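You operate a simulated robot arm through the tools that you are given. There is no shell and no other tool. Be economical: measure what you need, move in short steps, check, and stop when the job is done.

Carry out the task below with a simulated two-armed robot. There is one attempt and no reset: what you move stays moved.

Task
Recondition the battery of the yellow crew's radio on a slow charge.
Fine: it is docked above its crew's label; radio off, knob on SLOW, charger on, then the key of its pocket; the small blue lamp shows that it is done; all three stay charging. Charge lamps lit, batteries cool and flat-sided, nothing left on the charger.

Only the result counts: the job must be done as asked and must still hold three seconds after the hand-in. Knocking over, shifting, dropping, spilling or breaking anything else fails it.

Robot
Two 7-joint arms with two-finger grippers on one trunk, hanging from a carriage that runs on a gantry, over the field with the corners [-1131, 2310], [-1131, -190], [49, -190], [49, 2310] (x, y) and turns from -392 to 296 degrees about z. Base frame: it is fixed where the carriage stands at the start and does not move with it; the origin is on the floor, on the carriage's upright axis, x ahead of it, y to its left, z up; the surface under the hand at the start is at about z = 740. Units: mm, degrees, N and s.
The left shoulder is at the start at [0, 236, 1472], the right one opposite. With the tool pointing down near the work surface each hand reaches from about 100 to 640 mm from the robot's upright axis, wherever it stands, measured 20 degrees to its own side. Places, roughly: display of the fifth pocket [600, -400, 800]; display of the first pocket [600, 0, 800]; display of the third pocket [600, -200, 800]; fifth pocket of the gang charger [700, -400, 800]; first pocket of the gang charger [700, 0, 800]; gang charger [700, -300, 800]; rate knob [800, -500, 900]; switch of the gang charger [800, -500, 900]; third pocket of the gang charger [700, -200, 800]. Payload 3.43 kg a hand.
The tool frame of a hand sits at the grasp point between the pads (the TCP): z along the fingers, y along the line on which they close. The tips reach 30 mm beyond it. The gripper opens to 104 mm. The gripper's body begins 57 mm behind the TCP.
Orientation is that of the tool frame in the base frame, as a unit quaternion [x, y, z, w]. With the fingers straight down and closing along the base's y, the tool's x points along the base's -x, its y along +y and its z along -z.

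Tools
- The arms move only by the tool step_arm. It takes "left_steps", "right_steps" or both (then of equal length, played together; a hand with none holds still); each is one flat list of numbers, 7 for each row, row after row: the turn, a rotation vector about the tool's x, y, z in units of 8 degrees (1.0 is 8 degrees), then the shift along the tool's x, y, z in units of 20 mm (1.0 is 20 mm), then the opening in per cent of the stroke, from 0 (shut) to 100 (fully open). In form: [wx, wy, wz, tx, ty, tz, hand, wx, wy, wz, tx, ty, tz, hand, ...]. A call has 1 to 10 rows; each row shifts and turns the commanded pose from where the row before left it, along the tool's axes as they then stand. A call with a number of a shift or a turn outside -1 to 1 is refused whole. Rows are played at 5 a second. More than 50 mm and 8.6 degrees between two rows, or a gripper value outside its range, and nothing of the call is played. Where a pose cannot be reached the arm comes as near as it can. A force on the tool above 40 N (or 10 N above the force at the start of the call, whichever is more), or a blocked arm, ends the call early, and 0.2 s more pass. Each finger travels about 45 mm/s and halts on what it meets, pressing with about 41 N; the grip force reading is that of the motor and also rises with nothing between the fingers. The clock runs only during rows and for 0.2 s after the last one: add rows that do not move to give the fingers time. It gives the time, the measured TCP pose, the force on the tool (base axes), the opening and the grip force at its end, in the units of the frame above (readings bear some noise), with the torque about the TCP (base axes, N m) and any sound that the robot's microphone picked up.
- Cameras (640 x 400 px; columns grow to the right, rows downward): "scene" is now at [272.6, -9.1, 1605.3]; the picture's right is [-0.39, -0.92, 0.00], its down [-0.77, 0.32, -0.55] and it looks along [0.51, -0.22, -0.83] (base axes); focal length 295 px, centre (320, 200). "left" rides on the left gripper at [67, -18, -90] in its tool frame; the picture's right is [0.25, 0.97, 0.00], its down [-0.73, 0.19, -0.66] and it looks along [-0.64, 0.17, 0.75] (tool axes); focal length 218 px, centre (320, 200). "right" rides on the right gripper at [67, 18, -90] in its tool frame; the picture's right is [-0.25, 0.97, 0.00], its down [-0.73, -0.19, -0.66] and it looks along [-0.64, -0.17, 0.75] (tool axes); focal length 218 px, centre (320, 200). There is no depth. A picture from a camera that has moved, and an enlarged one, comes with that camera's place and axes in the base frame and with its lens. The place of the scene camera against the robot may be out by one fixed shift of up to 25 mm in any direction.
- camera(camera): a new picture of that camera. No time passes.
- move_column(by): slides the trunk up (or, below 0, down) by that many mm; the arms and the scene camera ride with it, the base frame stays. It gives what a move gives, with no picture.
- base_move(legs): drives the robot by 1 to 6 legs, each [ahead, left, turn to the left] in mm, mm and degrees, along the robot's own axes; the way and the turn of a leg run together, so that a leg with both is an arc; at most 1500 mm and 180 degrees a leg. The arms and the cameras ride along, it lands a little off, and it stops where it bumps. It keeps to its track: a leg is cut to what the track allows. It gives what a move gives.
- head_to(pan, tilt): turns the head with the scene camera to pan (to the left, within 86 degrees either way) and tilt (down, from -29 to 69), counted from straight ahead of the robot. It gives what a move gives.
- zoom(camera, box): a new picture of the part [left, top, right, bottom] of that camera's present view, enlarged. No time passes.
- sign_off(): hands the job in; it is judged then, once.

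Go step by step. Nothing tells you exact positions but the pictures and the camera data: compare them with the known pose of the tool, close in by small moves and look again before you grip or let go. The budget is 120 turns and 100 pictures, counting those below and the enlarged ones. Unless the task says otherwise, let go and move clear before handing in, and close with one line.

The tools are called as name(argument=value, ...) on one line, values as JSON. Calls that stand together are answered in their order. step_arm: Moves the arms, as the interface text tells. Its arguments: {"type":"object","properties":{"left_steps":{"type":"array","items":{"type":"number"}},"right_steps":{"type":"array","items":{"type":"number"}}},"required":[]} The other tools are called the same way: move_column (by) slides the trunk up or down; base_move (legs) drives the base; head_to (pan, tilt) turns the head that bears the scene camera; camera (camera) takes a picture; zoom (camera, box) takes an enlarged picture of a part of a camera's view; sign_off () hands the job in.

At the start:

```text
time_s: 0.0
left_tool_pos: [548.6, -8.2, 1284.1]
left_orientation: [0.0, 1.0, 0.0, 0.0]
left_ft_force: [0.5, -0.7, -0.7]
left_torque: [0.02, 0.02, -0.02]
left_grip_width: 104.3
left_grasp_force: 0.2
right_tool_pos: [473.5, -458.9, 1213.4]
right_orientation: [0.001, 1.0, 0.0, 0.002]
right_ft_force: [-0.1, 0.0, -0.4]
right_torque: [-0.02, -0.02, -0.03]
right_grip_width: 104.2
right_grasp_force: 0.0
trunk travel left (down, up): [-383.0, 257.0]
robot x, y, heading: [-1.3, 1.1, 0.0]
head pan, tilt: [-22.9, 56.3]
```

scene: 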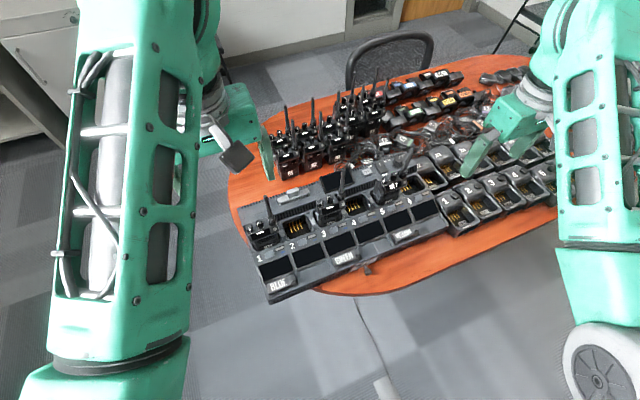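
right: 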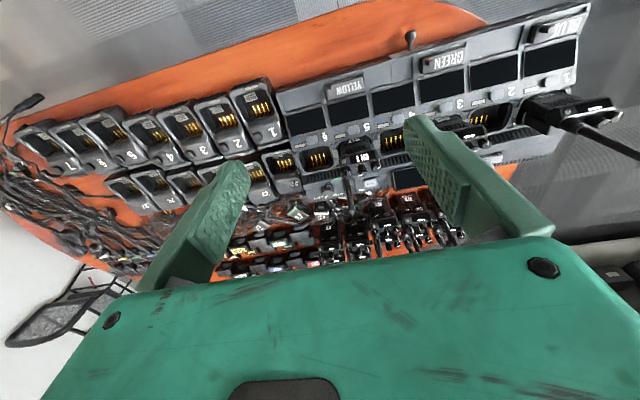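
left: 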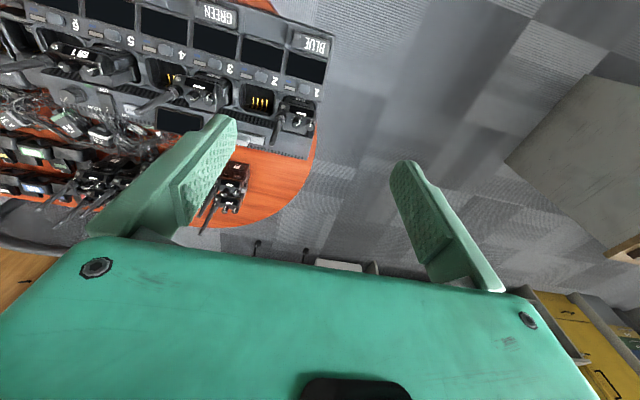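

I see a six-pocket gang charger with radios in pockets 1, 3 and 5, and BLUE, GREEN and YELLOW labels. I'll zoom in on the details.

zoom(camera="scene", box=[230, 160, 470, 310])

zoom(camera="right", box=[270, 0, 610, 212])

```text
2.67 times, centred on (350, 235) of scene
camera zoom: at [272.6, -9.1, 1605.3], right [-0.39, -0.92, 0.0], down [-0.77, 0.32, -0.55], along [0.51, -0.22, -0.83], focal length 788 px, centre (240, 107)
```

zoom: 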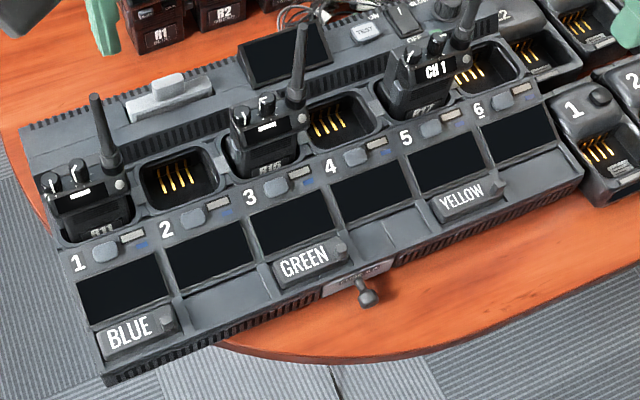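

```text
1.88 times, centred on (440, 106) of right
camera zoom: at [406.5, -440.6, 1304.1], right [0.25, 0.97, 0.0], down [0.73, -0.19, 0.66], along [0.64, -0.17, -0.75], focal length 411 px, centre (94, 377)
```

zoom: 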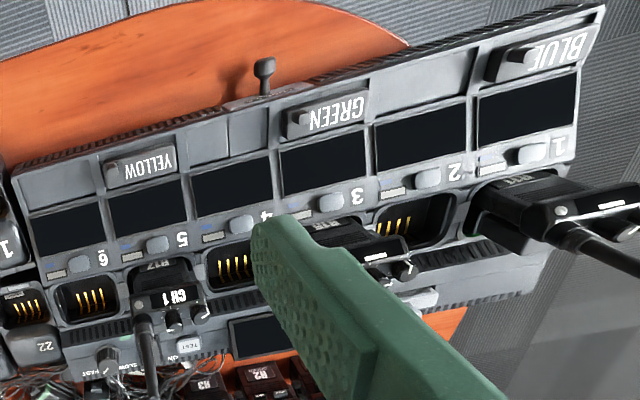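

The fifth pocket, above YELLOW, holds the target radio. I'll look more closely at it, the controls and the block on the charger.

zoom(camera="scene", box=[365, 150, 445, 200])

zoom(camera="scene", box=[340, 190, 436, 250])

zoom(camera="right", box=[300, 130, 428, 210])

zoom(camera="scene", box=[235, 180, 331, 240])

```text
8.00 times, centred on (405, 175) of scene
camera zoom: at [272.6, -9.1, 1605.3], right [-0.39, -0.92, 0.0], down [-0.77, 0.32, -0.55], along [0.51, -0.22, -0.83], focal length 2363 px, centre (-360, 400)
```

zoom: 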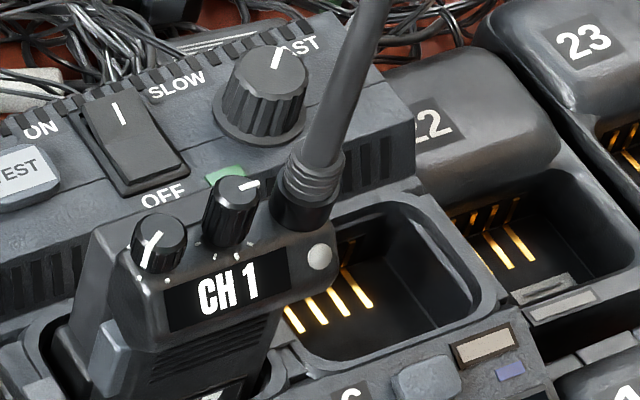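

```text
6.67 times, centred on (388, 220) of scene
camera zoom: at [272.6, -9.1, 1605.3], right [-0.39, -0.92, 0.0], down [-0.77, 0.32, -0.55], along [0.51, -0.22, -0.83], focal length 1970 px, centre (-133, 67)
```

zoom: 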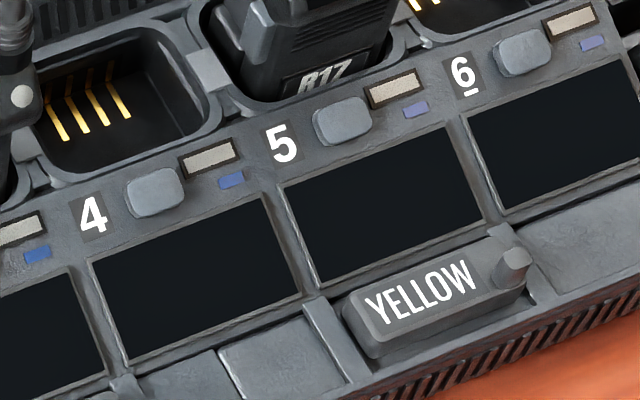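

```text
5.00 times, centred on (364, 170) of right
camera zoom: at [406.5, -440.6, 1304.1], right [0.25, 0.97, 0.0], down [0.73, -0.19, 0.66], along [0.64, -0.17, -0.75], focal length 1091 px, centre (100, 350)
```

zoom: 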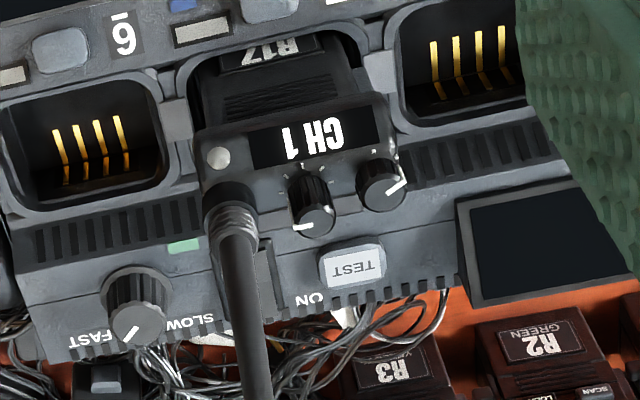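

```text
6.67 times, centred on (283, 210) of scene
camera zoom: at [272.6, -9.1, 1605.3], right [-0.39, -0.92, 0.0], down [-0.77, 0.32, -0.55], along [0.51, -0.22, -0.83], focal length 1970 px, centre (567, 133)
```

zoom: 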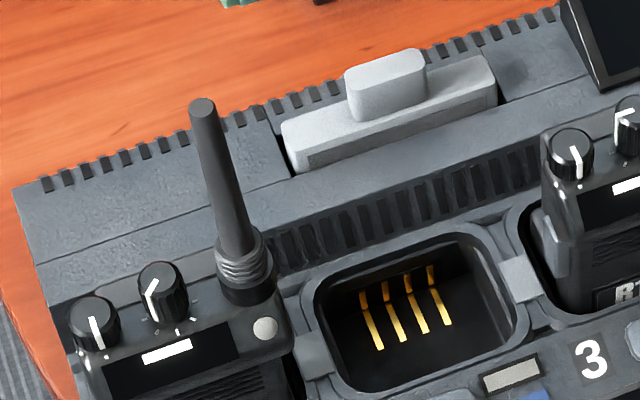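

R17 in pocket 5 is on (CH 1), the knob is at FAST and the power switch is near it. I'll read the card at the front, the radio's sticker, and the back section.

zoom(camera="scene", box=[345, 245, 409, 285])

zoom(camera="scene", box=[305, 180, 369, 220])

zoom(camera="right", box=[300, 40, 428, 120])

zoom(camera="scene", box=[240, 220, 320, 270])

```text
10.00 times, centred on (377, 265) of scene
camera zoom: at [272.6, -9.1, 1605.3], right [-0.39, -0.92, 0.0], down [-0.77, 0.32, -0.55], along [0.51, -0.22, -0.83], focal length 2954 px, centre (-250, -450)
```

zoom: 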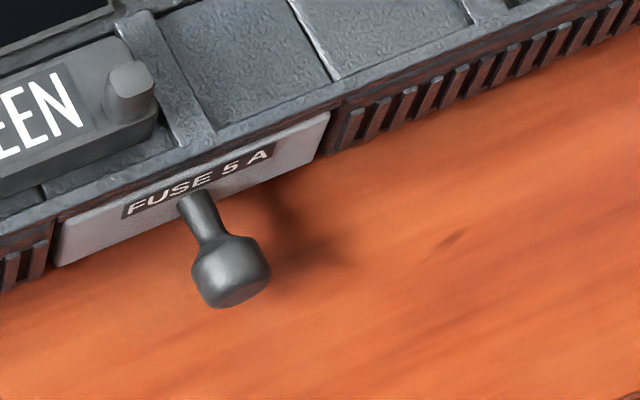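

```text
10.00 times, centred on (337, 200) of scene
camera zoom: at [272.6, -9.1, 1605.3], right [-0.39, -0.92, 0.0], down [-0.77, 0.32, -0.55], along [0.51, -0.22, -0.83], focal length 2954 px, centre (150, 200)
```

zoom: 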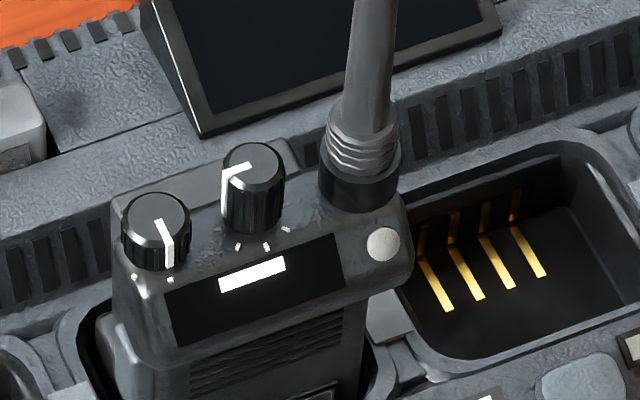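

```text
5.00 times, centred on (364, 80) of right
camera zoom: at [406.5, -440.6, 1304.1], right [0.25, 0.97, 0.0], down [0.73, -0.19, 0.66], along [0.64, -0.17, -0.75], focal length 1091 px, centre (100, 800)
```

zoom: 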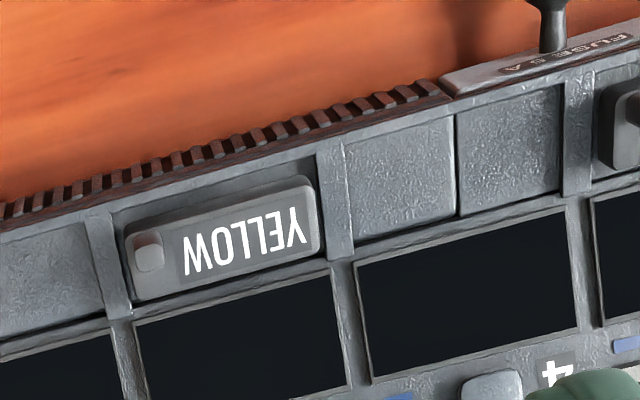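

```text
8.00 times, centred on (280, 245) of scene
camera zoom: at [272.6, -9.1, 1605.3], right [-0.39, -0.92, 0.0], down [-0.77, 0.32, -0.55], along [0.51, -0.22, -0.83], focal length 2363 px, centre (640, -160)
```

zoom: 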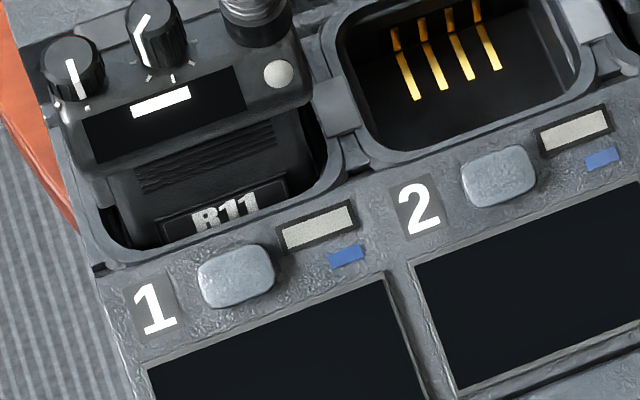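

The target is R17 in pocket 5. The rate knob at roughly (760, -500, 870) is far away, so I'll drive ahead and to the right, then turn left to bring the right shoulder closer.

base_move(legs=[[48, -185, 0], [0, 0, 40]])

head_to(pan=-65, tilt=50)

camera(camera="scene")

camera(camera="right")

```text
time_s: 3.4
left_tool_pos: [472.3, 160.7, 1284.6]
left_orientation: [-0.342, 0.94, 0.001, 0.0]
left_ft_force: [-0.3, -0.8, 0.4]
left_torque: [0.06, 0.01, 0.0]
left_grip_width: 104.1
left_grasp_force: 0.1
right_tool_pos: [702.9, -233.8, 1214.9]
right_orientation: [-0.342, 0.94, 0.001, 0.001]
right_ft_force: [0.0, 0.6, -0.4]
right_torque: [-0.04, 0.03, -0.01]
right_grip_width: 104.1
right_grasp_force: 0.0
trunk travel left (down, up): [-383.0, 257.0]
robot x, y, heading: [44.3, -189.3, 40.2]
head pan, tilt: [-22.9, 56.3]
```

```text
time_s: 4.5
left_tool_pos: [473.1, 158.5, 1283.5]
left_orientation: [-0.342, 0.94, 0.0, 0.0]
left_ft_force: [0.6, -0.4, -0.1]
left_torque: [-0.02, 0.01, 0.0]
left_grip_width: 104.0
left_grasp_force: 0.0
right_tool_pos: [702.7, -233.7, 1214.7]
right_orientation: [-0.342, 0.94, 0.001, 0.001]
right_ft_force: [0.4, 0.3, -0.8]
right_torque: [0.01, -0.01, 0.01]
right_grip_width: 103.9
right_grasp_force: 0.0
trunk travel left (down, up): [-383.0, 257.0]
robot x, y, heading: [44.7, -185.3, 40.0]
head pan, tilt: [-65.0, 50.0]
```

```text
86 pictures are left
camera scene: at [276.6, -72.2, 1613.5], right [-0.42, -0.91, 0.0], down [-0.69, 0.32, -0.64], along [0.58, -0.27, -0.77], focal length 295 px, centre (320, 200)
```

scene: 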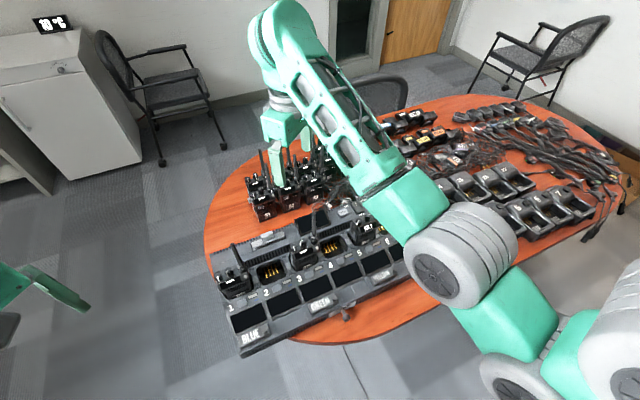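

```text
85 pictures are left
camera right: at [640.5, -263.6, 1304.1], right [-0.43, 0.9, 0.0], down [0.68, 0.32, 0.66], along [0.59, 0.28, -0.75], focal length 218 px, centre (320, 200)
```

right: 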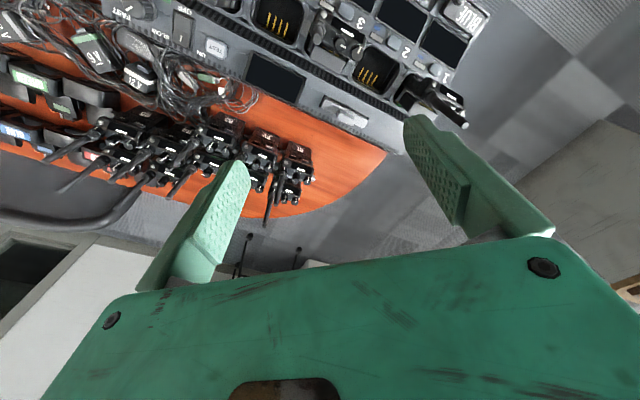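

I'll square the right hand up with the charger and bring it back so its camera sees the pocket 5 area.

step_arm(right_steps=[0, 0, 1, 0, 0, 0, 100, 0, 0, 1, 0, 0, 0, 100, 0, 0, 1, 0, 0, 0, 100, 0, 0, 1, 0, 0, 0, 100, 0, 0, 1, 0, 0, 0, 100])

step_arm(right_steps=[0, 0, 0, 0.8, -1, 0.5, 100, 0, 0, 0, 0.8, -1, 0.5, 100, 0, 0, 0, 0.8, -1, 0.5, 100, 0, 0, 0, 0.8, -1, 0.5, 100, 0, 0, 0, 0.8, -1, 0.5, 100, 0, 0, 0, 0.8, -1, 0.5, 100, 0, 0, 0, 0.8, -1, 0.5, 100, 0, 0, 0, 0.8, -1, 0.5, 100, 0, 0, 0, 0.8, -1, 0.5, 100, 0, 0, 0, 0.8, -1, 0.5, 100])

camera(camera="right")

camera(camera="scene")

```text
time_s: 5.7
left_tool_pos: [472.0, 159.9, 1283.2]
left_orientation: [-0.343, 0.939, 0.0, 0.0]
left_ft_force: [0.5, 0.3, 0.0]
left_torque: [0.01, -0.04, 0.01]
left_grip_width: 103.8
left_grasp_force: 0.0
right_tool_pos: [703.4, -233.9, 1214.1]
right_orientation: [0.003, 1.0, 0.0, 0.001]
right_ft_force: [-0.8, 0.0, -0.1]
right_torque: [-0.01, 0.0, 0.01]
right_grip_width: 104.0
right_grasp_force: 0.0
trunk travel left (down, up): [-383.0, 257.0]
robot x, y, heading: [48.2, -186.5, 40.0]
head pan, tilt: [-65.0, 50.0]
```

```text
time_s: 7.9
left_tool_pos: [472.6, 160.9, 1284.4]
left_orientation: [-0.342, 0.94, 0.0, 0.0]
left_ft_force: [0.2, -0.1, 0.8]
left_torque: [0.03, 0.03, 0.0]
left_grip_width: 103.7
left_grasp_force: 0.1
right_tool_pos: [568.6, -427.5, 1090.8]
right_orientation: [0.0, 1.0, 0.0, 0.002]
right_ft_force: [-0.4, 0.7, 0.2]
right_torque: [0.01, 0.01, 0.0]
right_grip_width: 104.1
right_grasp_force: 0.1
right hand out of reach, approached as far as the arm can: row 1, 2, 3, 4, 6
trunk travel left (down, up): [-383.0, 257.0]
robot x, y, heading: [47.1, -186.6, 39.9]
head pan, tilt: [-65.0, 50.0]
```

```text
84 pictures are left
camera right: at [502.7, -410.9, 1178.8], right [0.25, 0.97, 0.0], down [0.73, -0.19, 0.66], along [0.64, -0.17, -0.75], focal length 218 px, centre (320, 200)
```

right: 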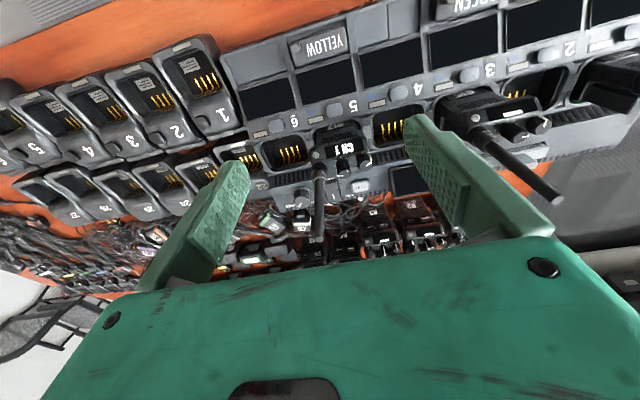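

```text
83 pictures are left
camera scene: at [276.4, -72.3, 1613.5], right [-0.42, -0.91, 0.0], down [-0.69, 0.32, -0.64], along [0.58, -0.27, -0.77], focal length 295 px, centre (320, 200)
```

scene: 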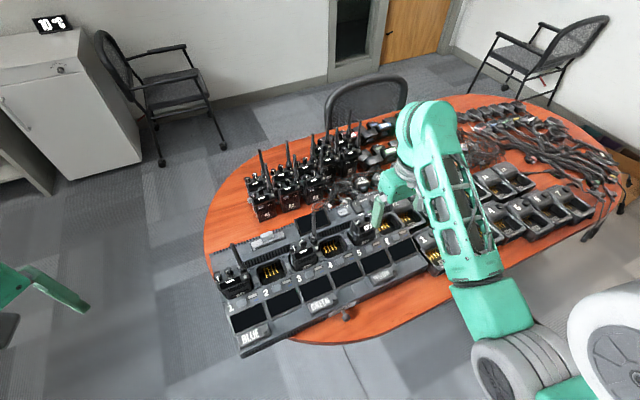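

The hand is near pocket 5. I'll zoom in from this viewpoint to triangulate the radio knob, rate knob, switch and key.

zoom(camera="right", box=[264, 90, 424, 190])

zoom(camera="right", box=[280, 130, 408, 210])

```text
4.00 times, centred on (344, 140) of right
camera zoom: at [502.7, -410.9, 1178.8], right [0.25, 0.97, 0.0], down [0.73, -0.19, 0.66], along [0.64, -0.17, -0.75], focal length 873 px, centre (224, 440)
```

zoom: 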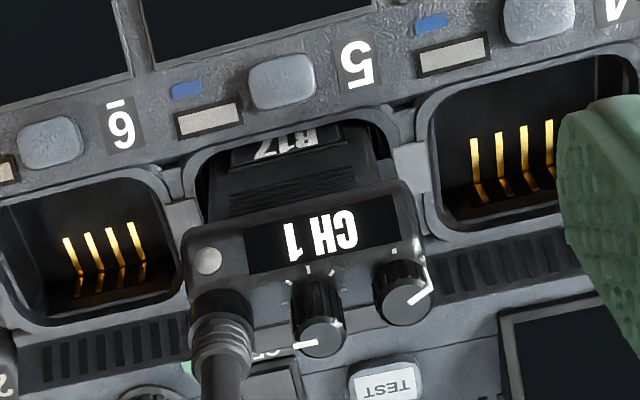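

```text
5.00 times, centred on (344, 170) of right
camera zoom: at [502.7, -410.9, 1178.8], right [0.25, 0.97, 0.0], down [0.73, -0.19, 0.66], along [0.64, -0.17, -0.75], focal length 1091 px, centre (200, 350)
```

zoom: 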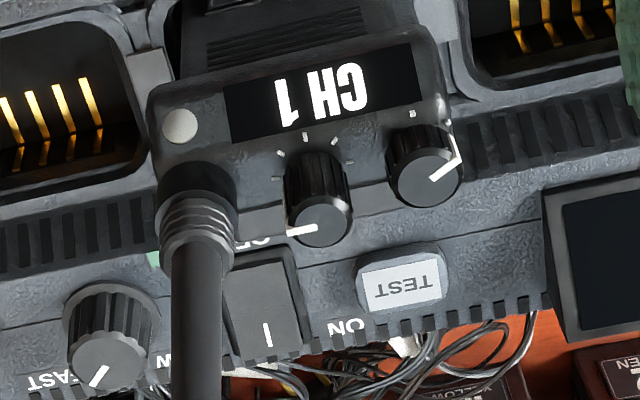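

Rough volume-knob position is (665, -392, 941) and the antenna is at about y -455. I'll rotate the hand so the fingers close along x with the camera on the +y side, which also gives a better baseline.

step_arm(right_steps=[0, 0, 1, 0, 0, -0.2, 100, 0, 0, 1, 0, 0, -0.2, 100, 0, 0, 1, 0, 0, -0.2, 100, 0, 0, 1, 0, 0, -0.2, 100, 0, 0, 1, 0, 0, -0.2, 100, 0, 0, 1, 0, 0, -0.2, 100, 0, 0, 1, 0, 0, -0.2, 100, 0, 0, 1, 0, 0, 0, 100, 0, 0, 1, 0, 0, 0, 100, 0, 0, 1, 0, 0, 0, 100])

camera(camera="right")

```text
time_s: 10.1
left_tool_pos: [472.2, 158.9, 1283.3]
left_orientation: [-0.342, 0.94, 0.0, 0.0]
left_ft_force: [0.3, 0.2, -0.3]
left_torque: [0.02, 0.0, 0.02]
left_grip_width: 104.0
left_grasp_force: 0.1
right_tool_pos: [564.0, -452.9, 1105.4]
right_orientation: [0.641, 0.767, 0.001, 0.001]
right_ft_force: [-0.6, -0.6, -0.2]
right_torque: [0.03, -0.01, 0.04]
right_grip_width: 104.2
right_grasp_force: 0.2
right hand out of reach, approached as far as the arm can: row 7, 10
trunk travel left (down, up): [-383.0, 257.0]
robot x, y, heading: [46.7, -186.1, 39.9]
head pan, tilt: [-65.0, 50.0]
```

```text
80 pictures are left
camera right: at [570.3, -384.2, 1195.4], right [1.0, -0.08, 0.0], down [-0.06, -0.75, 0.66], along [-0.05, -0.65, -0.75], focal length 218 px, centre (320, 200)
```

right: 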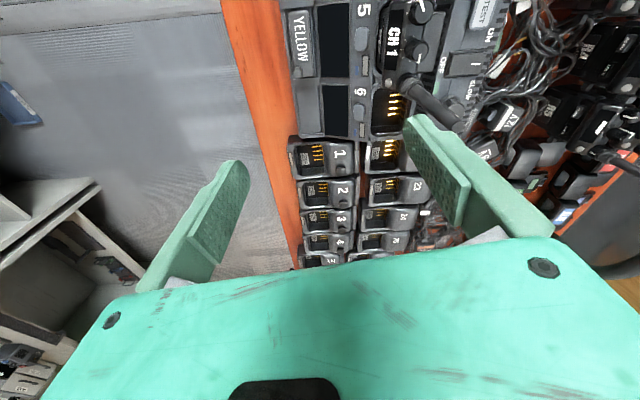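

This is a second view from the side. I'll zoom in to triangulate.

zoom(camera="right", box=[340, 0, 500, 100])

```text
4.00 times, centred on (420, 50) of right
camera zoom: at [570.3, -384.2, 1195.4], right [1.0, -0.08, 0.0], down [-0.06, -0.75, 0.66], along [-0.05, -0.65, -0.75], focal length 873 px, centre (-80, 800)
```

zoom: 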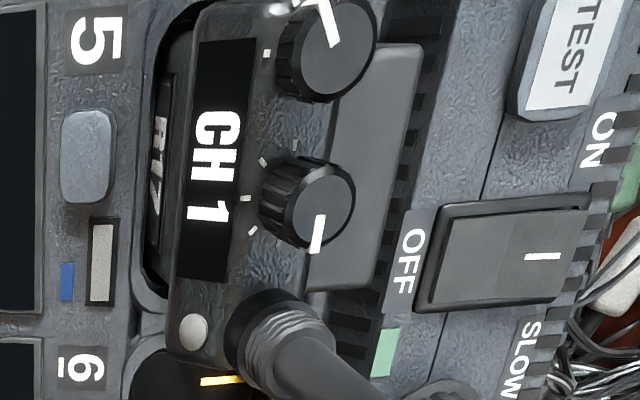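

Triangulation gives the volume knob top at (659, -393, 950), channel knob (661, -421, 955), key 5 (623, -419, 836) and the ON end of the rocker (761, -452, 875). The radio turns off with about 60° counterclockwise, so I'll pre-rotate the hand clockwise above the knob.

step_arm(right_steps=[0, 0, 1, 0, 0, 0, 60, 0, 0, 1, 0, 0, 0, 60, 0, 0, 1, 0, 0, 0, 60, 0, 0, 1, 0, 0, 0, 60, 0, 0, 1, 0, 0, 0, 60])

step_arm(right_steps=[0, 0, 0, 0.828, 0.438, 0, 40, 0, 0, 0, 0.828, 0.438, 0, 30, 0, 0, 0, 0.828, 0.438, 0, 30, 0, 0, 0, 0.828, 0.438, 0, 30, 0, 0, 0, 0.828, 0.438, 0, 30, 0, 0, 0, 0.828, 0.438, 0, 30])

camera(camera="right")

```text
time_s: 11.3
left_tool_pos: [472.1, 159.2, 1283.4]
left_orientation: [-0.342, 0.94, 0.0, -0.001]
left_ft_force: [0.3, 0.4, -0.2]
left_torque: [-0.01, -0.03, 0.02]
left_grip_width: 104.0
left_grasp_force: 0.1
right_tool_pos: [421.4, -663.0, 1105.3]
right_orientation: [0.863, 0.505, 0.0, 0.001]
right_ft_force: [0.3, 0.2, 0.4]
right_torque: [0.01, -0.01, -0.01]
right_grip_width: 62.4
right_grasp_force: 0.0
right hand out of reach, approached as far as the arm can: row 1, 2, 3, 4, 5
trunk travel left (down, up): [-383.0, 257.0]
robot x, y, heading: [46.0, -186.4, 39.9]
head pan, tilt: [-65.0, 50.0]
```

```text
time_s: 12.7
left_tool_pos: [473.5, 159.8, 1283.2]
left_orientation: [-0.341, 0.94, 0.0, 0.001]
left_ft_force: [0.0, -0.5, 0.7]
left_torque: [0.0, 0.03, 0.01]
left_grip_width: 104.0
left_grasp_force: 0.0
right_tool_pos: [421.1, -663.7, 1106.1]
right_orientation: [0.864, 0.503, 0.001, 0.001]
right_ft_force: [-0.4, -0.4, 1.3]
right_torque: [0.0, 0.02, -0.02]
right_grip_width: 31.2
right_grasp_force: 0.0
right hand out of reach, approached as far as the arm can: row 1, 2, 3, 4, 5, 6
trunk travel left (down, up): [-383.0, 257.0]
robot x, y, heading: [44.1, -190.1, 40.0]
head pan, tilt: [-65.0, 50.0]
```

```text
78 pictures are left
camera right: at [470.1, -615.7, 1195.5], right [0.71, -0.7, 0.0], down [-0.53, -0.54, 0.66], along [-0.46, -0.47, -0.76], focal length 218 px, centre (320, 200)
```

right: 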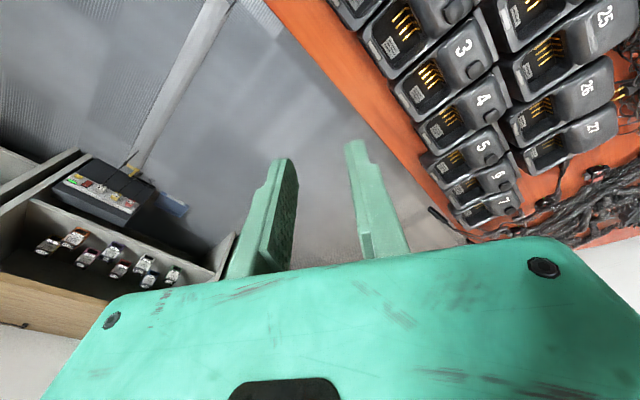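

The wrist limit was hit. I'll turn the wrist back 40° and turn the robot right by 20°, which gives more wrist range.

step_arm(right_steps=[0, 0, -1, 0, 0, 0, 30, 0, 0, -1, 0, 0, 0, 30, 0, 0, -1, 0, 0, 0, 30, 0, 0, -1, 0, 0, 0, 30, 0, 0, -1, 0, 0, -0.5, 30])

base_move(legs=[[0, 0, -20]])

```text
time_s: 13.9
left_tool_pos: [471.9, 159.3, 1283.7]
left_orientation: [-0.342, 0.94, 0.0, 0.0]
left_ft_force: [0.5, 0.5, 0.7]
left_torque: [0.01, 0.02, 0.0]
left_grip_width: 104.0
left_grasp_force: 0.1
right_tool_pos: [421.0, -664.9, 1110.1]
right_orientation: [0.642, 0.766, 0.0, 0.003]
right_ft_force: [-0.1, -0.4, 0.8]
right_torque: [0.0, -0.01, -0.01]
right_grip_width: 31.3
right_grasp_force: 0.1
right hand out of reach, approached as far as the arm can: row 5
trunk travel left (down, up): [-383.0, 257.0]
robot x, y, heading: [46.1, -187.6, 40.1]
head pan, tilt: [-65.0, 50.0]
```

```text
time_s: 15.4
left_tool_pos: [564.5, -4.6, 1283.9]
left_orientation: [-0.175, 0.985, 0.0, 0.0]
left_ft_force: [0.8, 0.5, -0.3]
left_torque: [0.0, 0.03, -0.01]
left_grip_width: 103.7
left_grasp_force: 0.0
right_tool_pos: [237.1, -764.2, 1110.3]
right_orientation: [0.765, 0.644, 0.0, 0.003]
right_ft_force: [0.0, -0.4, 0.2]
right_torque: [0.02, 0.02, -0.01]
right_grip_width: 31.2
right_grasp_force: 0.1
trunk travel left (down, up): [-383.0, 257.0]
robot x, y, heading: [46.8, -185.7, 20.0]
head pan, tilt: [-65.0, 50.0]
```

Now I'll move the hand toward a point above the volume knob.

step_arm(right_steps=[0, 0, 0, 1, 0.81, 0, 30, 0, 0, 0, 1, 0.81, 0, 30, 0, 0, 0, 1, 0.81, 0, 30, 0, 0, 0, 1, 0.81, 0, 30, 0, 0, 0, 1, 0.81, 0, 30, 0, 0, 0, 1, 0.81, 0, 30, 0, 0, 0, 1, 0.81, 0, 30, 0, 0, 0, 1, 0.81, 0, 30, 0, 0, 0, 1, 0.81, 0, 30, 0, 0, 0, 1, 0.81, 0, 30])

step_arm(right_steps=[0, 0, 0, 1, 0.81, 0, 30, 0, 0, 0, 1, 0.81, 0, 30, 0, 0, 0, 1, 0.81, 0, 30, 0, 0, 0, 1, 0.81, 0, 30, 0, 0, 0, 1, 0.81, 0, 30, 0, 0, 0, 1, 0.81, 0, 30, 0, 0, 0, 1, 0.81, 0, 30, 0, 0, 0, 1, 0.81, 0, 30])

camera(camera="right")

```text
time_s: 17.6
left_tool_pos: [563.3, -5.1, 1284.3]
left_orientation: [-0.176, 0.984, 0.0, 0.0]
left_ft_force: [0.6, 0.3, 0.0]
left_torque: [0.02, 0.01, 0.03]
left_grip_width: 103.9
left_grasp_force: 0.2
right_tool_pos: [424.2, -601.0, 1108.2]
right_orientation: [0.764, 0.645, 0.0, 0.003]
right_ft_force: [-0.3, 0.2, 0.2]
right_torque: [-0.04, -0.02, -0.02]
right_grip_width: 31.1
right_grasp_force: 0.0
right hand out of reach, approached as far as the arm can: row 10
trunk travel left (down, up): [-383.0, 257.0]
robot x, y, heading: [47.9, -185.7, 19.9]
head pan, tilt: [-65.0, 50.0]
```

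```text
time_s: 19.4
left_tool_pos: [563.8, -5.9, 1282.8]
left_orientation: [-0.175, 0.985, 0.0, 0.0]
left_ft_force: [0.3, -0.9, -0.7]
left_torque: [-0.01, -0.02, 0.04]
left_grip_width: 104.2
left_grasp_force: 0.0
right_tool_pos: [457.4, -621.4, 1108.5]
right_orientation: [0.764, 0.645, -0.001, 0.003]
right_ft_force: [0.7, 0.3, 0.4]
right_torque: [0.03, 0.0, 0.02]
right_grip_width: 31.3
right_grasp_force: 0.2
right hand out of reach, approached as far as the arm can: row 1, 2, 3, 4, 5, 6, 7, 8
trunk travel left (down, up): [-383.0, 257.0]
robot x, y, heading: [45.0, -187.3, 20.2]
head pan, tilt: [-65.0, 50.0]
```

```text
77 pictures are left
camera right: at [486.7, -558.9, 1198.0], right [0.91, -0.41, 0.0], down [-0.31, -0.68, 0.66], along [-0.27, -0.6, -0.75], focal length 218 px, centre (320, 200)
```

right: 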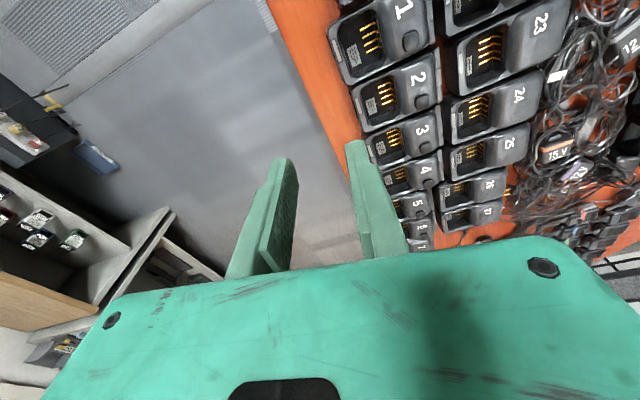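

The wrist limit follows the arm's direction, so reaching from further left will give more clockwise range. I'll raise the trunk for clearance over the antennas, then shift left and turn.

move_column(by=70)

base_move(legs=[[0, 0, -20], [0, 125, 0], [0, 0, 65]])

camera(camera="right")

```text
time_s: 20.5
left_tool_pos: [564.0, -5.5, 1353.3]
left_orientation: [-0.174, 0.985, 0.0, 0.0]
left_ft_force: [-0.1, -0.2, -0.2]
left_torque: [-0.01, -0.02, 0.0]
left_grip_width: 104.2
left_grasp_force: 0.1
right_tool_pos: [456.6, -621.4, 1177.7]
right_orientation: [0.764, 0.645, 0.0, 0.003]
right_ft_force: [0.7, -0.1, 0.5]
right_torque: [-0.02, -0.02, -0.03]
right_grip_width: 31.1
right_grasp_force: 0.1
trunk travel left (down, up): [-453.0, 187.0]
robot x, y, heading: [45.5, -188.8, 20.3]
head pan, tilt: [-65.0, 50.0]
```

```text
time_s: 25.7
left_tool_pos: [279.9, 433.4, 1353.1]
left_orientation: [-0.541, 0.841, 0.0, 0.0]
left_ft_force: [0.6, -0.8, 0.1]
left_torque: [-0.01, 0.01, -0.01]
left_grip_width: 103.7
left_grasp_force: 0.0
right_tool_pos: [644.0, -75.6, 1178.6]
right_orientation: [0.456, 0.89, 0.001, 0.002]
right_ft_force: [-0.4, -0.2, -0.4]
right_torque: [0.03, -0.02, -0.01]
right_grip_width: 31.2
right_grasp_force: 0.1
trunk travel left (down, up): [-453.0, 187.0]
robot x, y, heading: [48.8, -60.8, 65.4]
head pan, tilt: [-65.0, 50.0]
```

```text
76 pictures are left
camera right: at [619.7, -11.0, 1268.1], right [0.93, 0.36, 0.0], down [0.27, -0.7, 0.66], along [0.24, -0.61, -0.75], focal length 218 px, centre (320, 200)
```

right: 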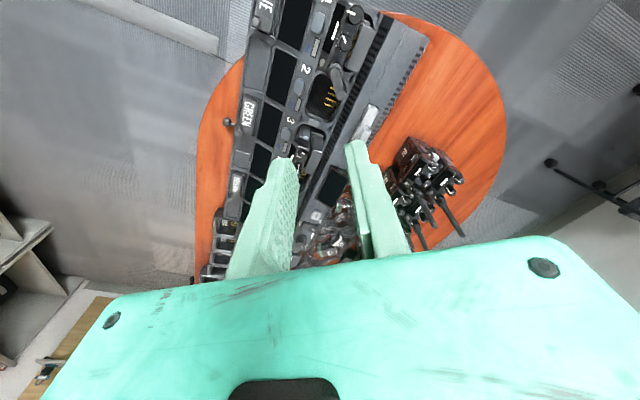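

Next I'll translate back over pocket 5 at height, then rotate.

step_arm(right_steps=[0, 0, 0, -0.95, -0.617, 0, 30, 0, 0, 0, -0.95, -0.617, 0, 30, 0, 0, 0, -0.95, -0.617, 0, 30, 0, 0, 0, -0.95, -0.617, 0, 30, 0, 0, 0, -0.95, -0.617, 0, 30, 0, 0, 0, -0.95, -0.617, 0, 30, 0, 0, 0, -0.95, -0.617, 0, 30])

step_arm(right_steps=[0, 0, 0, -0.95, -0.617, 0, 30, 0, 0, 0, -0.95, -0.617, 0, 30, 0, 0, 0, -0.95, -0.617, 0, 30, 0, 0, 0, -0.95, -0.617, 0, 30, 0, 0, 0, -0.95, -0.617, 0, 30, 0, 0, 0, -0.95, -0.617, 0, 30, 0, 0, 0, -0.95, -0.617, 0, 30])

step_arm(right_steps=[0, 0, 1, 0, 0, 0.2, 30, 0, 0, 1, 0, 0, 0.2, 30, 0, 0, 1, 0, 0, 0.2, 30, 0, 0, 1, 0, 0, 0.2, 30, 0, 0, 1, 0, 0, 0.2, 30])

camera(camera="right")

```text
time_s: 27.3
left_tool_pos: [280.0, 433.1, 1354.4]
left_orientation: [-0.541, 0.841, 0.001, 0.0]
left_ft_force: [-0.5, -0.1, -0.4]
left_torque: [0.0, -0.02, 0.0]
left_grip_width: 103.9
left_grasp_force: 0.1
right_tool_pos: [652.5, -234.6, 1178.6]
right_orientation: [0.455, 0.891, 0.0, 0.002]
right_ft_force: [0.6, 0.2, 0.2]
right_torque: [0.0, 0.01, -0.02]
right_grip_width: 31.2
right_grasp_force: 0.1
trunk travel left (down, up): [-453.0, 187.0]
robot x, y, heading: [43.2, -62.7, 65.3]
head pan, tilt: [-65.0, 50.0]
```

```text
time_s: 28.9
left_tool_pos: [280.7, 433.5, 1353.3]
left_orientation: [-0.541, 0.841, 0.001, -0.001]
left_ft_force: [0.0, 0.2, -0.2]
left_torque: [0.02, -0.01, -0.01]
left_grip_width: 103.6
left_grasp_force: 0.1
right_tool_pos: [660.2, -392.2, 1179.9]
right_orientation: [0.457, 0.89, 0.001, 0.002]
right_ft_force: [0.3, 0.1, 0.5]
right_torque: [-0.02, 0.01, 0.02]
right_grip_width: 31.2
right_grasp_force: 0.1
trunk travel left (down, up): [-453.0, 187.0]
robot x, y, heading: [42.6, -64.2, 65.5]
head pan, tilt: [-65.0, 50.0]
```

```text
time_s: 30.1
left_tool_pos: [281.1, 434.9, 1353.2]
left_orientation: [-0.541, 0.841, 0.0, 0.0]
left_ft_force: [-0.1, -0.1, -0.7]
left_torque: [0.01, 0.0, 0.05]
left_grip_width: 103.9
left_grasp_force: 0.1
right_tool_pos: [659.2, -392.9, 1158.7]
right_orientation: [0.733, 0.68, 0.002, 0.002]
right_ft_force: [0.9, 0.5, 0.6]
right_torque: [0.0, 0.02, 0.04]
right_grip_width: 31.3
right_grasp_force: 0.0
trunk travel left (down, up): [-453.0, 187.0]
robot x, y, heading: [46.3, -63.5, 65.5]
head pan, tilt: [-65.0, 50.0]
```

```text
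75 pictures are left
camera right: at [682.7, -326.6, 1248.3], right [0.95, -0.33, 0.0], down [-0.25, -0.71, 0.66], along [-0.21, -0.62, -0.75], focal length 218 px, centre (320, 200)
```

right: 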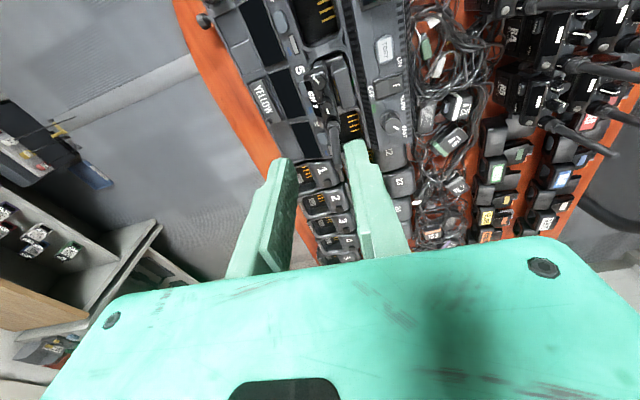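

The hand is above the knob at yaw -94°. I'll zoom in to refine its position.

zoom(camera="right", box=[280, 30, 376, 90])

zoom(camera="right", box=[350, 30, 446, 150])

```text
6.67 times, centred on (328, 60) of right
camera zoom: at [682.7, -326.6, 1248.3], right [0.95, -0.33, 0.0], down [-0.25, -0.71, 0.66], along [-0.21, -0.62, -0.75], focal length 1455 px, centre (267, 1133)
```

zoom: 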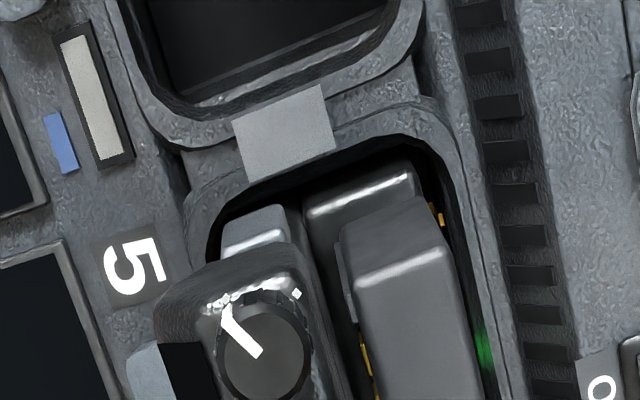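

```text
3.33 times, centred on (398, 90) of right
camera zoom: at [682.7, -326.6, 1248.3], right [0.95, -0.33, 0.0], down [-0.25, -0.71, 0.66], along [-0.21, -0.62, -0.75], focal length 728 px, centre (60, 567)
```

zoom: 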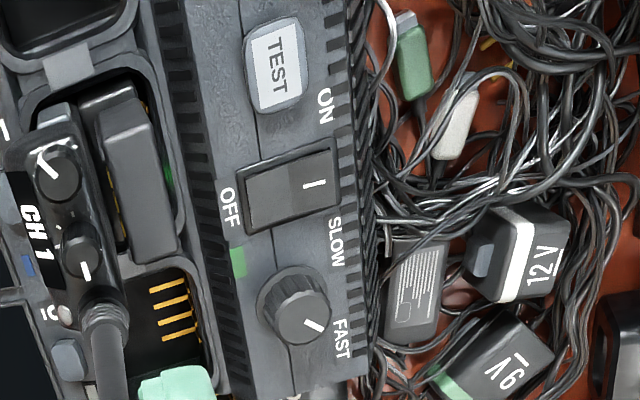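

The knob position is confirmed at (659, -393, 950) and the hand is centered over it. I'll rotate a bit more clockwise and descend partway.

step_arm(right_steps=[0, 0, 0.75, 0, 0, 0.9, 30, 0, 0, 0.75, 0, 0, 0.9, 30, 0, 0, 0, 0, 0, 1, 30, 0, 0, 0, 0, 0, 1, 30, 0, 0, 0, 0, 0, 1, 30, 0, 0, 0, 0, 0, 1, 30, 0, 0, 0, 0, 0, 1, 30])

camera(camera="right")

zoom(camera="right", box=[240, 40, 400, 160])

```text
time_s: 31.7
left_tool_pos: [280.8, 434.7, 1354.0]
left_orientation: [-0.541, 0.841, 0.0, 0.0]
left_ft_force: [0.0, 0.5, -0.8]
left_torque: [0.01, -0.01, 0.06]
left_grip_width: 103.9
left_grasp_force: 0.0
right_tool_pos: [611.1, -450.6, 1060.6]
right_orientation: [0.799, 0.601, 0.002, 0.002]
right_ft_force: [-0.5, -0.1, -0.3]
right_torque: [-0.01, -0.05, -0.01]
right_grip_width: 31.1
right_grasp_force: 0.0
right hand out of reach, approached as far as the arm can: row 1, 2, 3, 6, 7
trunk travel left (down, up): [-453.0, 187.0]
robot x, y, heading: [45.8, -62.7, 65.3]
head pan, tilt: [-65.0, 50.0]
```

```text
72 pictures are left
camera right: at [647.4, -390.7, 1151.0], right [0.86, -0.51, 0.01], down [-0.39, -0.65, 0.66], along [-0.33, -0.57, -0.76], focal length 218 px, centre (320, 200)
```

right: 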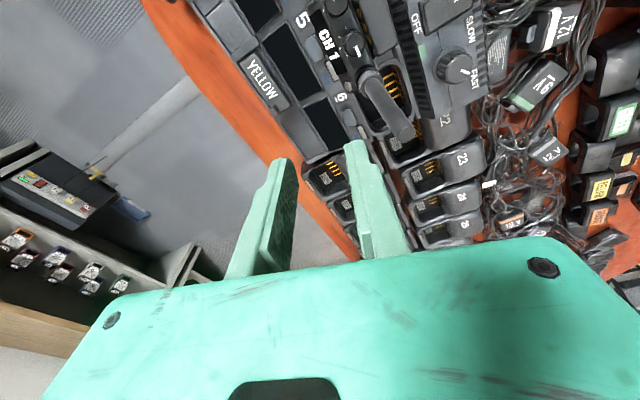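

```text
3.33 times, centred on (320, 100) of right
camera zoom: at [647.4, -390.7, 1151.0], right [0.86, -0.51, 0.01], down [-0.39, -0.65, 0.66], along [-0.33, -0.57, -0.76], focal length 728 px, centre (320, 533)
```

zoom: 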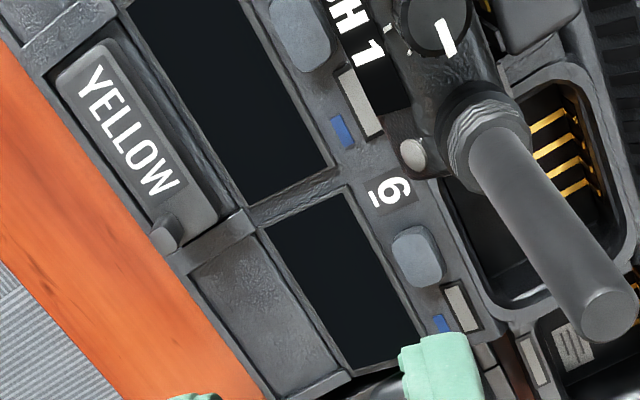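

The wrist limit pulled the hand sideways, though without contact. I'll go straight up first, unwind the wrist and re-center.

step_arm(right_steps=[0, 0, 0, 0, 0, -1, 30, 0, 0, 0, 0, 0, -1, 30, 0, 0, 0, 0, 0, -1, 30, 0, 0, -1, 0, 0, -1, 30, 0, 0, -1, 0, 0, 0, 30, 0, 0, -1, 0, 0, 0, 30])

```text
time_s: 33.1
left_tool_pos: [280.2, 433.9, 1353.5]
left_orientation: [-0.541, 0.841, 0.0, 0.001]
left_ft_force: [-0.7, 0.4, -0.5]
left_torque: [-0.02, 0.01, -0.02]
left_grip_width: 104.1
left_grasp_force: 0.1
right_tool_pos: [610.5, -449.5, 1141.2]
right_orientation: [0.656, 0.754, 0.001, 0.003]
right_ft_force: [0.5, 0.7, 0.4]
right_torque: [-0.06, 0.01, 0.04]
right_grip_width: 30.9
right_grasp_force: 0.0
trunk travel left (down, up): [-453.0, 187.0]
robot x, y, heading: [41.5, -62.5, 65.5]
head pan, tilt: [-65.0, 50.0]
```

step_arm(right_steps=[0, 0, 0, 0.82, 0.93, 0, 30, 0, 0, 0, 0.82, 0.93, 0, 30, 0, 0, 0, 0.82, 0.93, 0, 30, 0, 0, 1, 0, 0, 0, 30, 0, 0, 0, 0, 0, 1, 30, 0, 0, 0, 0, 0, 1, 30, 0, 0, 0, 0, 0, 1, 30, 0, 0, 0, 0, 0, 1, 30])

zoom(camera="right", box=[240, 50, 400, 170])

```text
time_s: 34.9
left_tool_pos: [280.7, 434.5, 1354.1]
left_orientation: [-0.541, 0.841, 0.0, 0.0]
left_ft_force: [0.2, 0.2, 0.0]
left_torque: [0.01, 0.0, -0.06]
left_grip_width: 104.2
left_grasp_force: 0.0
right_tool_pos: [660.1, -393.4, 1061.3]
right_orientation: [0.709, 0.706, 0.002, 0.003]
right_ft_force: [-0.7, 0.3, -0.4]
right_torque: [0.02, 0.0, 0.02]
right_grip_width: 31.1
right_grasp_force: 0.1
trunk travel left (down, up): [-453.0, 187.0]
robot x, y, heading: [48.8, -63.5, 65.6]
head pan, tilt: [-65.0, 50.0]
```

```text
3.33 times, centred on (320, 110) of right
camera zoom: at [678.7, -327.0, 1151.3], right [0.97, -0.26, 0.01], down [-0.2, -0.73, 0.66], along [-0.16, -0.64, -0.75], focal length 728 px, centre (320, 500)
```

zoom: 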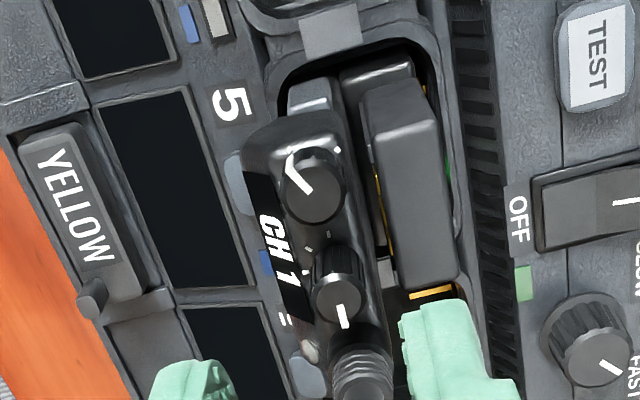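

Aligned. I'll descend to straddle the volume knob and check before closing.

step_arm(right_steps=[0, 0, 0, 0, -0.05, 0.93, 30, 0, 0, 0, 0, 0, 0.93, 30, 0, 0, 0, 0, 0, 0.93, 30, 0, 0, 0, 0, 0, 0.93, 30, 0, 0, 0, 0, 0, 0.9, 30])

zoom(camera="right", box=[240, 80, 400, 180])

```text
time_s: 36.1
left_tool_pos: [279.9, 433.0, 1353.0]
left_orientation: [-0.541, 0.841, 0.0, 0.0]
left_ft_force: [0.8, -0.5, -0.2]
left_torque: [0.02, 0.0, -0.02]
left_grip_width: 104.1
left_grasp_force: 0.1
right_tool_pos: [649.8, -389.0, 1044.4]
right_orientation: [0.709, 0.705, 0.001, 0.001]
right_ft_force: [0.5, 0.7, -0.1]
right_torque: [0.02, 0.02, 0.0]
right_grip_width: 31.5
right_grasp_force: 0.0
right hand out of reach, approached as far as the arm can: row 1, 2, 3, 4, 5
trunk travel left (down, up): [-453.0, 187.0]
robot x, y, heading: [45.6, -65.8, 65.3]
head pan, tilt: [-65.0, 50.0]
```

```text
4.00 times, centred on (320, 130) of right
camera zoom: at [668.0, -322.7, 1133.9], right [0.97, -0.26, 0.0], down [-0.2, -0.73, 0.66], along [-0.17, -0.64, -0.75], focal length 873 px, centre (320, 480)
```

zoom: 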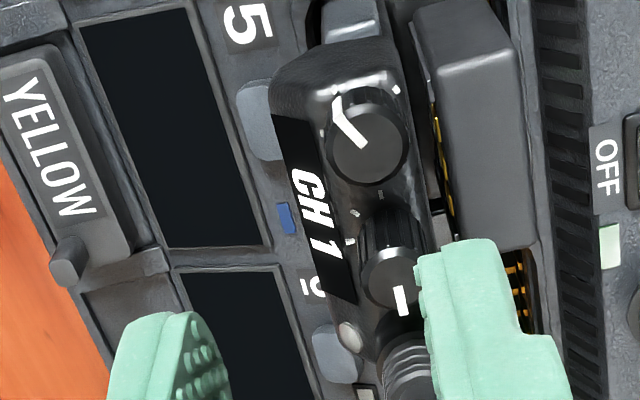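

The arm can't go lower with the trunk raised, so I'll lift, re-center and descend with the trunk column.

step_arm(right_steps=[0, 0, 0, 0, 0, -0.8, 30, 0, 0, 0, -0.2, 0.46, 0, 30, 0, 0, 0, 0, 0, 0, 30])

move_column(by=-60)

zoom(camera="right", box=[240, 80, 400, 180])

```text
time_s: 36.9
left_tool_pos: [280.7, 434.5, 1353.8]
left_orientation: [-0.541, 0.841, -0.001, 0.0]
left_ft_force: [-1.0, -0.9, 0.2]
left_torque: [-0.01, -0.03, -0.03]
left_grip_width: 103.9
left_grasp_force: 0.0
right_tool_pos: [659.0, -393.2, 1061.2]
right_orientation: [0.708, 0.706, 0.001, 0.003]
right_ft_force: [-0.1, -0.9, 0.3]
right_torque: [-0.01, -0.02, 0.01]
right_grip_width: 31.4
right_grasp_force: 0.1
trunk travel left (down, up): [-453.0, 187.0]
robot x, y, heading: [42.8, -61.5, 65.5]
head pan, tilt: [-65.0, 50.0]
```

```text
time_s: 37.9
left_tool_pos: [281.5, 433.9, 1294.2]
left_orientation: [-0.541, 0.841, 0.0, 0.0]
left_ft_force: [1.3, 1.3, 0.1]
left_torque: [-0.01, 0.06, 0.01]
left_grip_width: 104.1
left_grasp_force: 0.0
right_tool_pos: [659.0, -393.1, 1001.7]
right_orientation: [0.708, 0.706, 0.001, 0.001]
right_ft_force: [-0.5, 0.1, -0.2]
right_torque: [0.01, -0.01, 0.01]
right_grip_width: 30.9
right_grasp_force: 0.0
trunk travel left (down, up): [-393.0, 247.0]
robot x, y, heading: [43.3, -59.9, 65.5]
head pan, tilt: [-65.0, 50.0]
```

```text
4.00 times, centred on (320, 130) of right
camera zoom: at [677.2, -326.6, 1090.7], right [0.97, -0.26, 0.01], down [-0.2, -0.73, 0.66], along [-0.17, -0.64, -0.75], focal length 873 px, centre (320, 480)
```

zoom: 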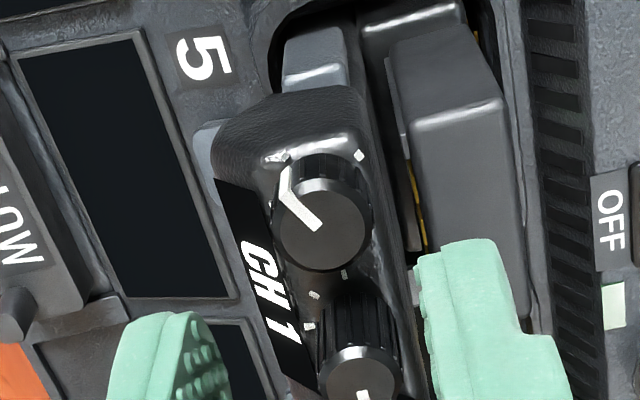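

Centered on the knob. I'll descend the final 33 mm and look.

move_column(by=-33)

zoom(camera="right", box=[240, 100, 400, 200])

```text
time_s: 38.6
left_tool_pos: [281.3, 433.9, 1260.0]
left_orientation: [-0.54, 0.841, 0.0, -0.001]
left_ft_force: [0.8, -0.5, 1.0]
left_torque: [0.01, 0.02, 0.03]
left_grip_width: 104.0
left_grasp_force: 0.0
right_tool_pos: [659.9, -392.8, 968.7]
right_orientation: [0.709, 0.705, 0.002, 0.002]
right_ft_force: [-0.3, -0.4, -0.2]
right_torque: [0.0, -0.03, 0.0]
right_grip_width: 31.3
right_grasp_force: 0.0
trunk travel left (down, up): [-360.0, 280.0]
robot x, y, heading: [46.6, -57.1, 65.5]
head pan, tilt: [-65.0, 50.0]
```

```text
4.00 times, centred on (320, 150) of right
camera zoom: at [677.2, -326.6, 1057.7], right [0.97, -0.26, 0.01], down [-0.2, -0.73, 0.66], along [-0.17, -0.64, -0.75], focal length 873 px, centre (320, 400)
```

zoom: 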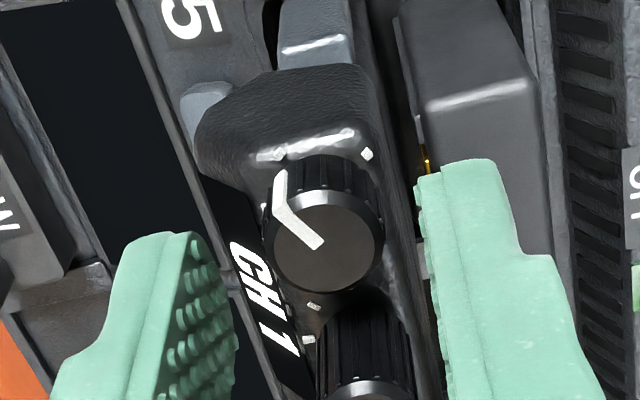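

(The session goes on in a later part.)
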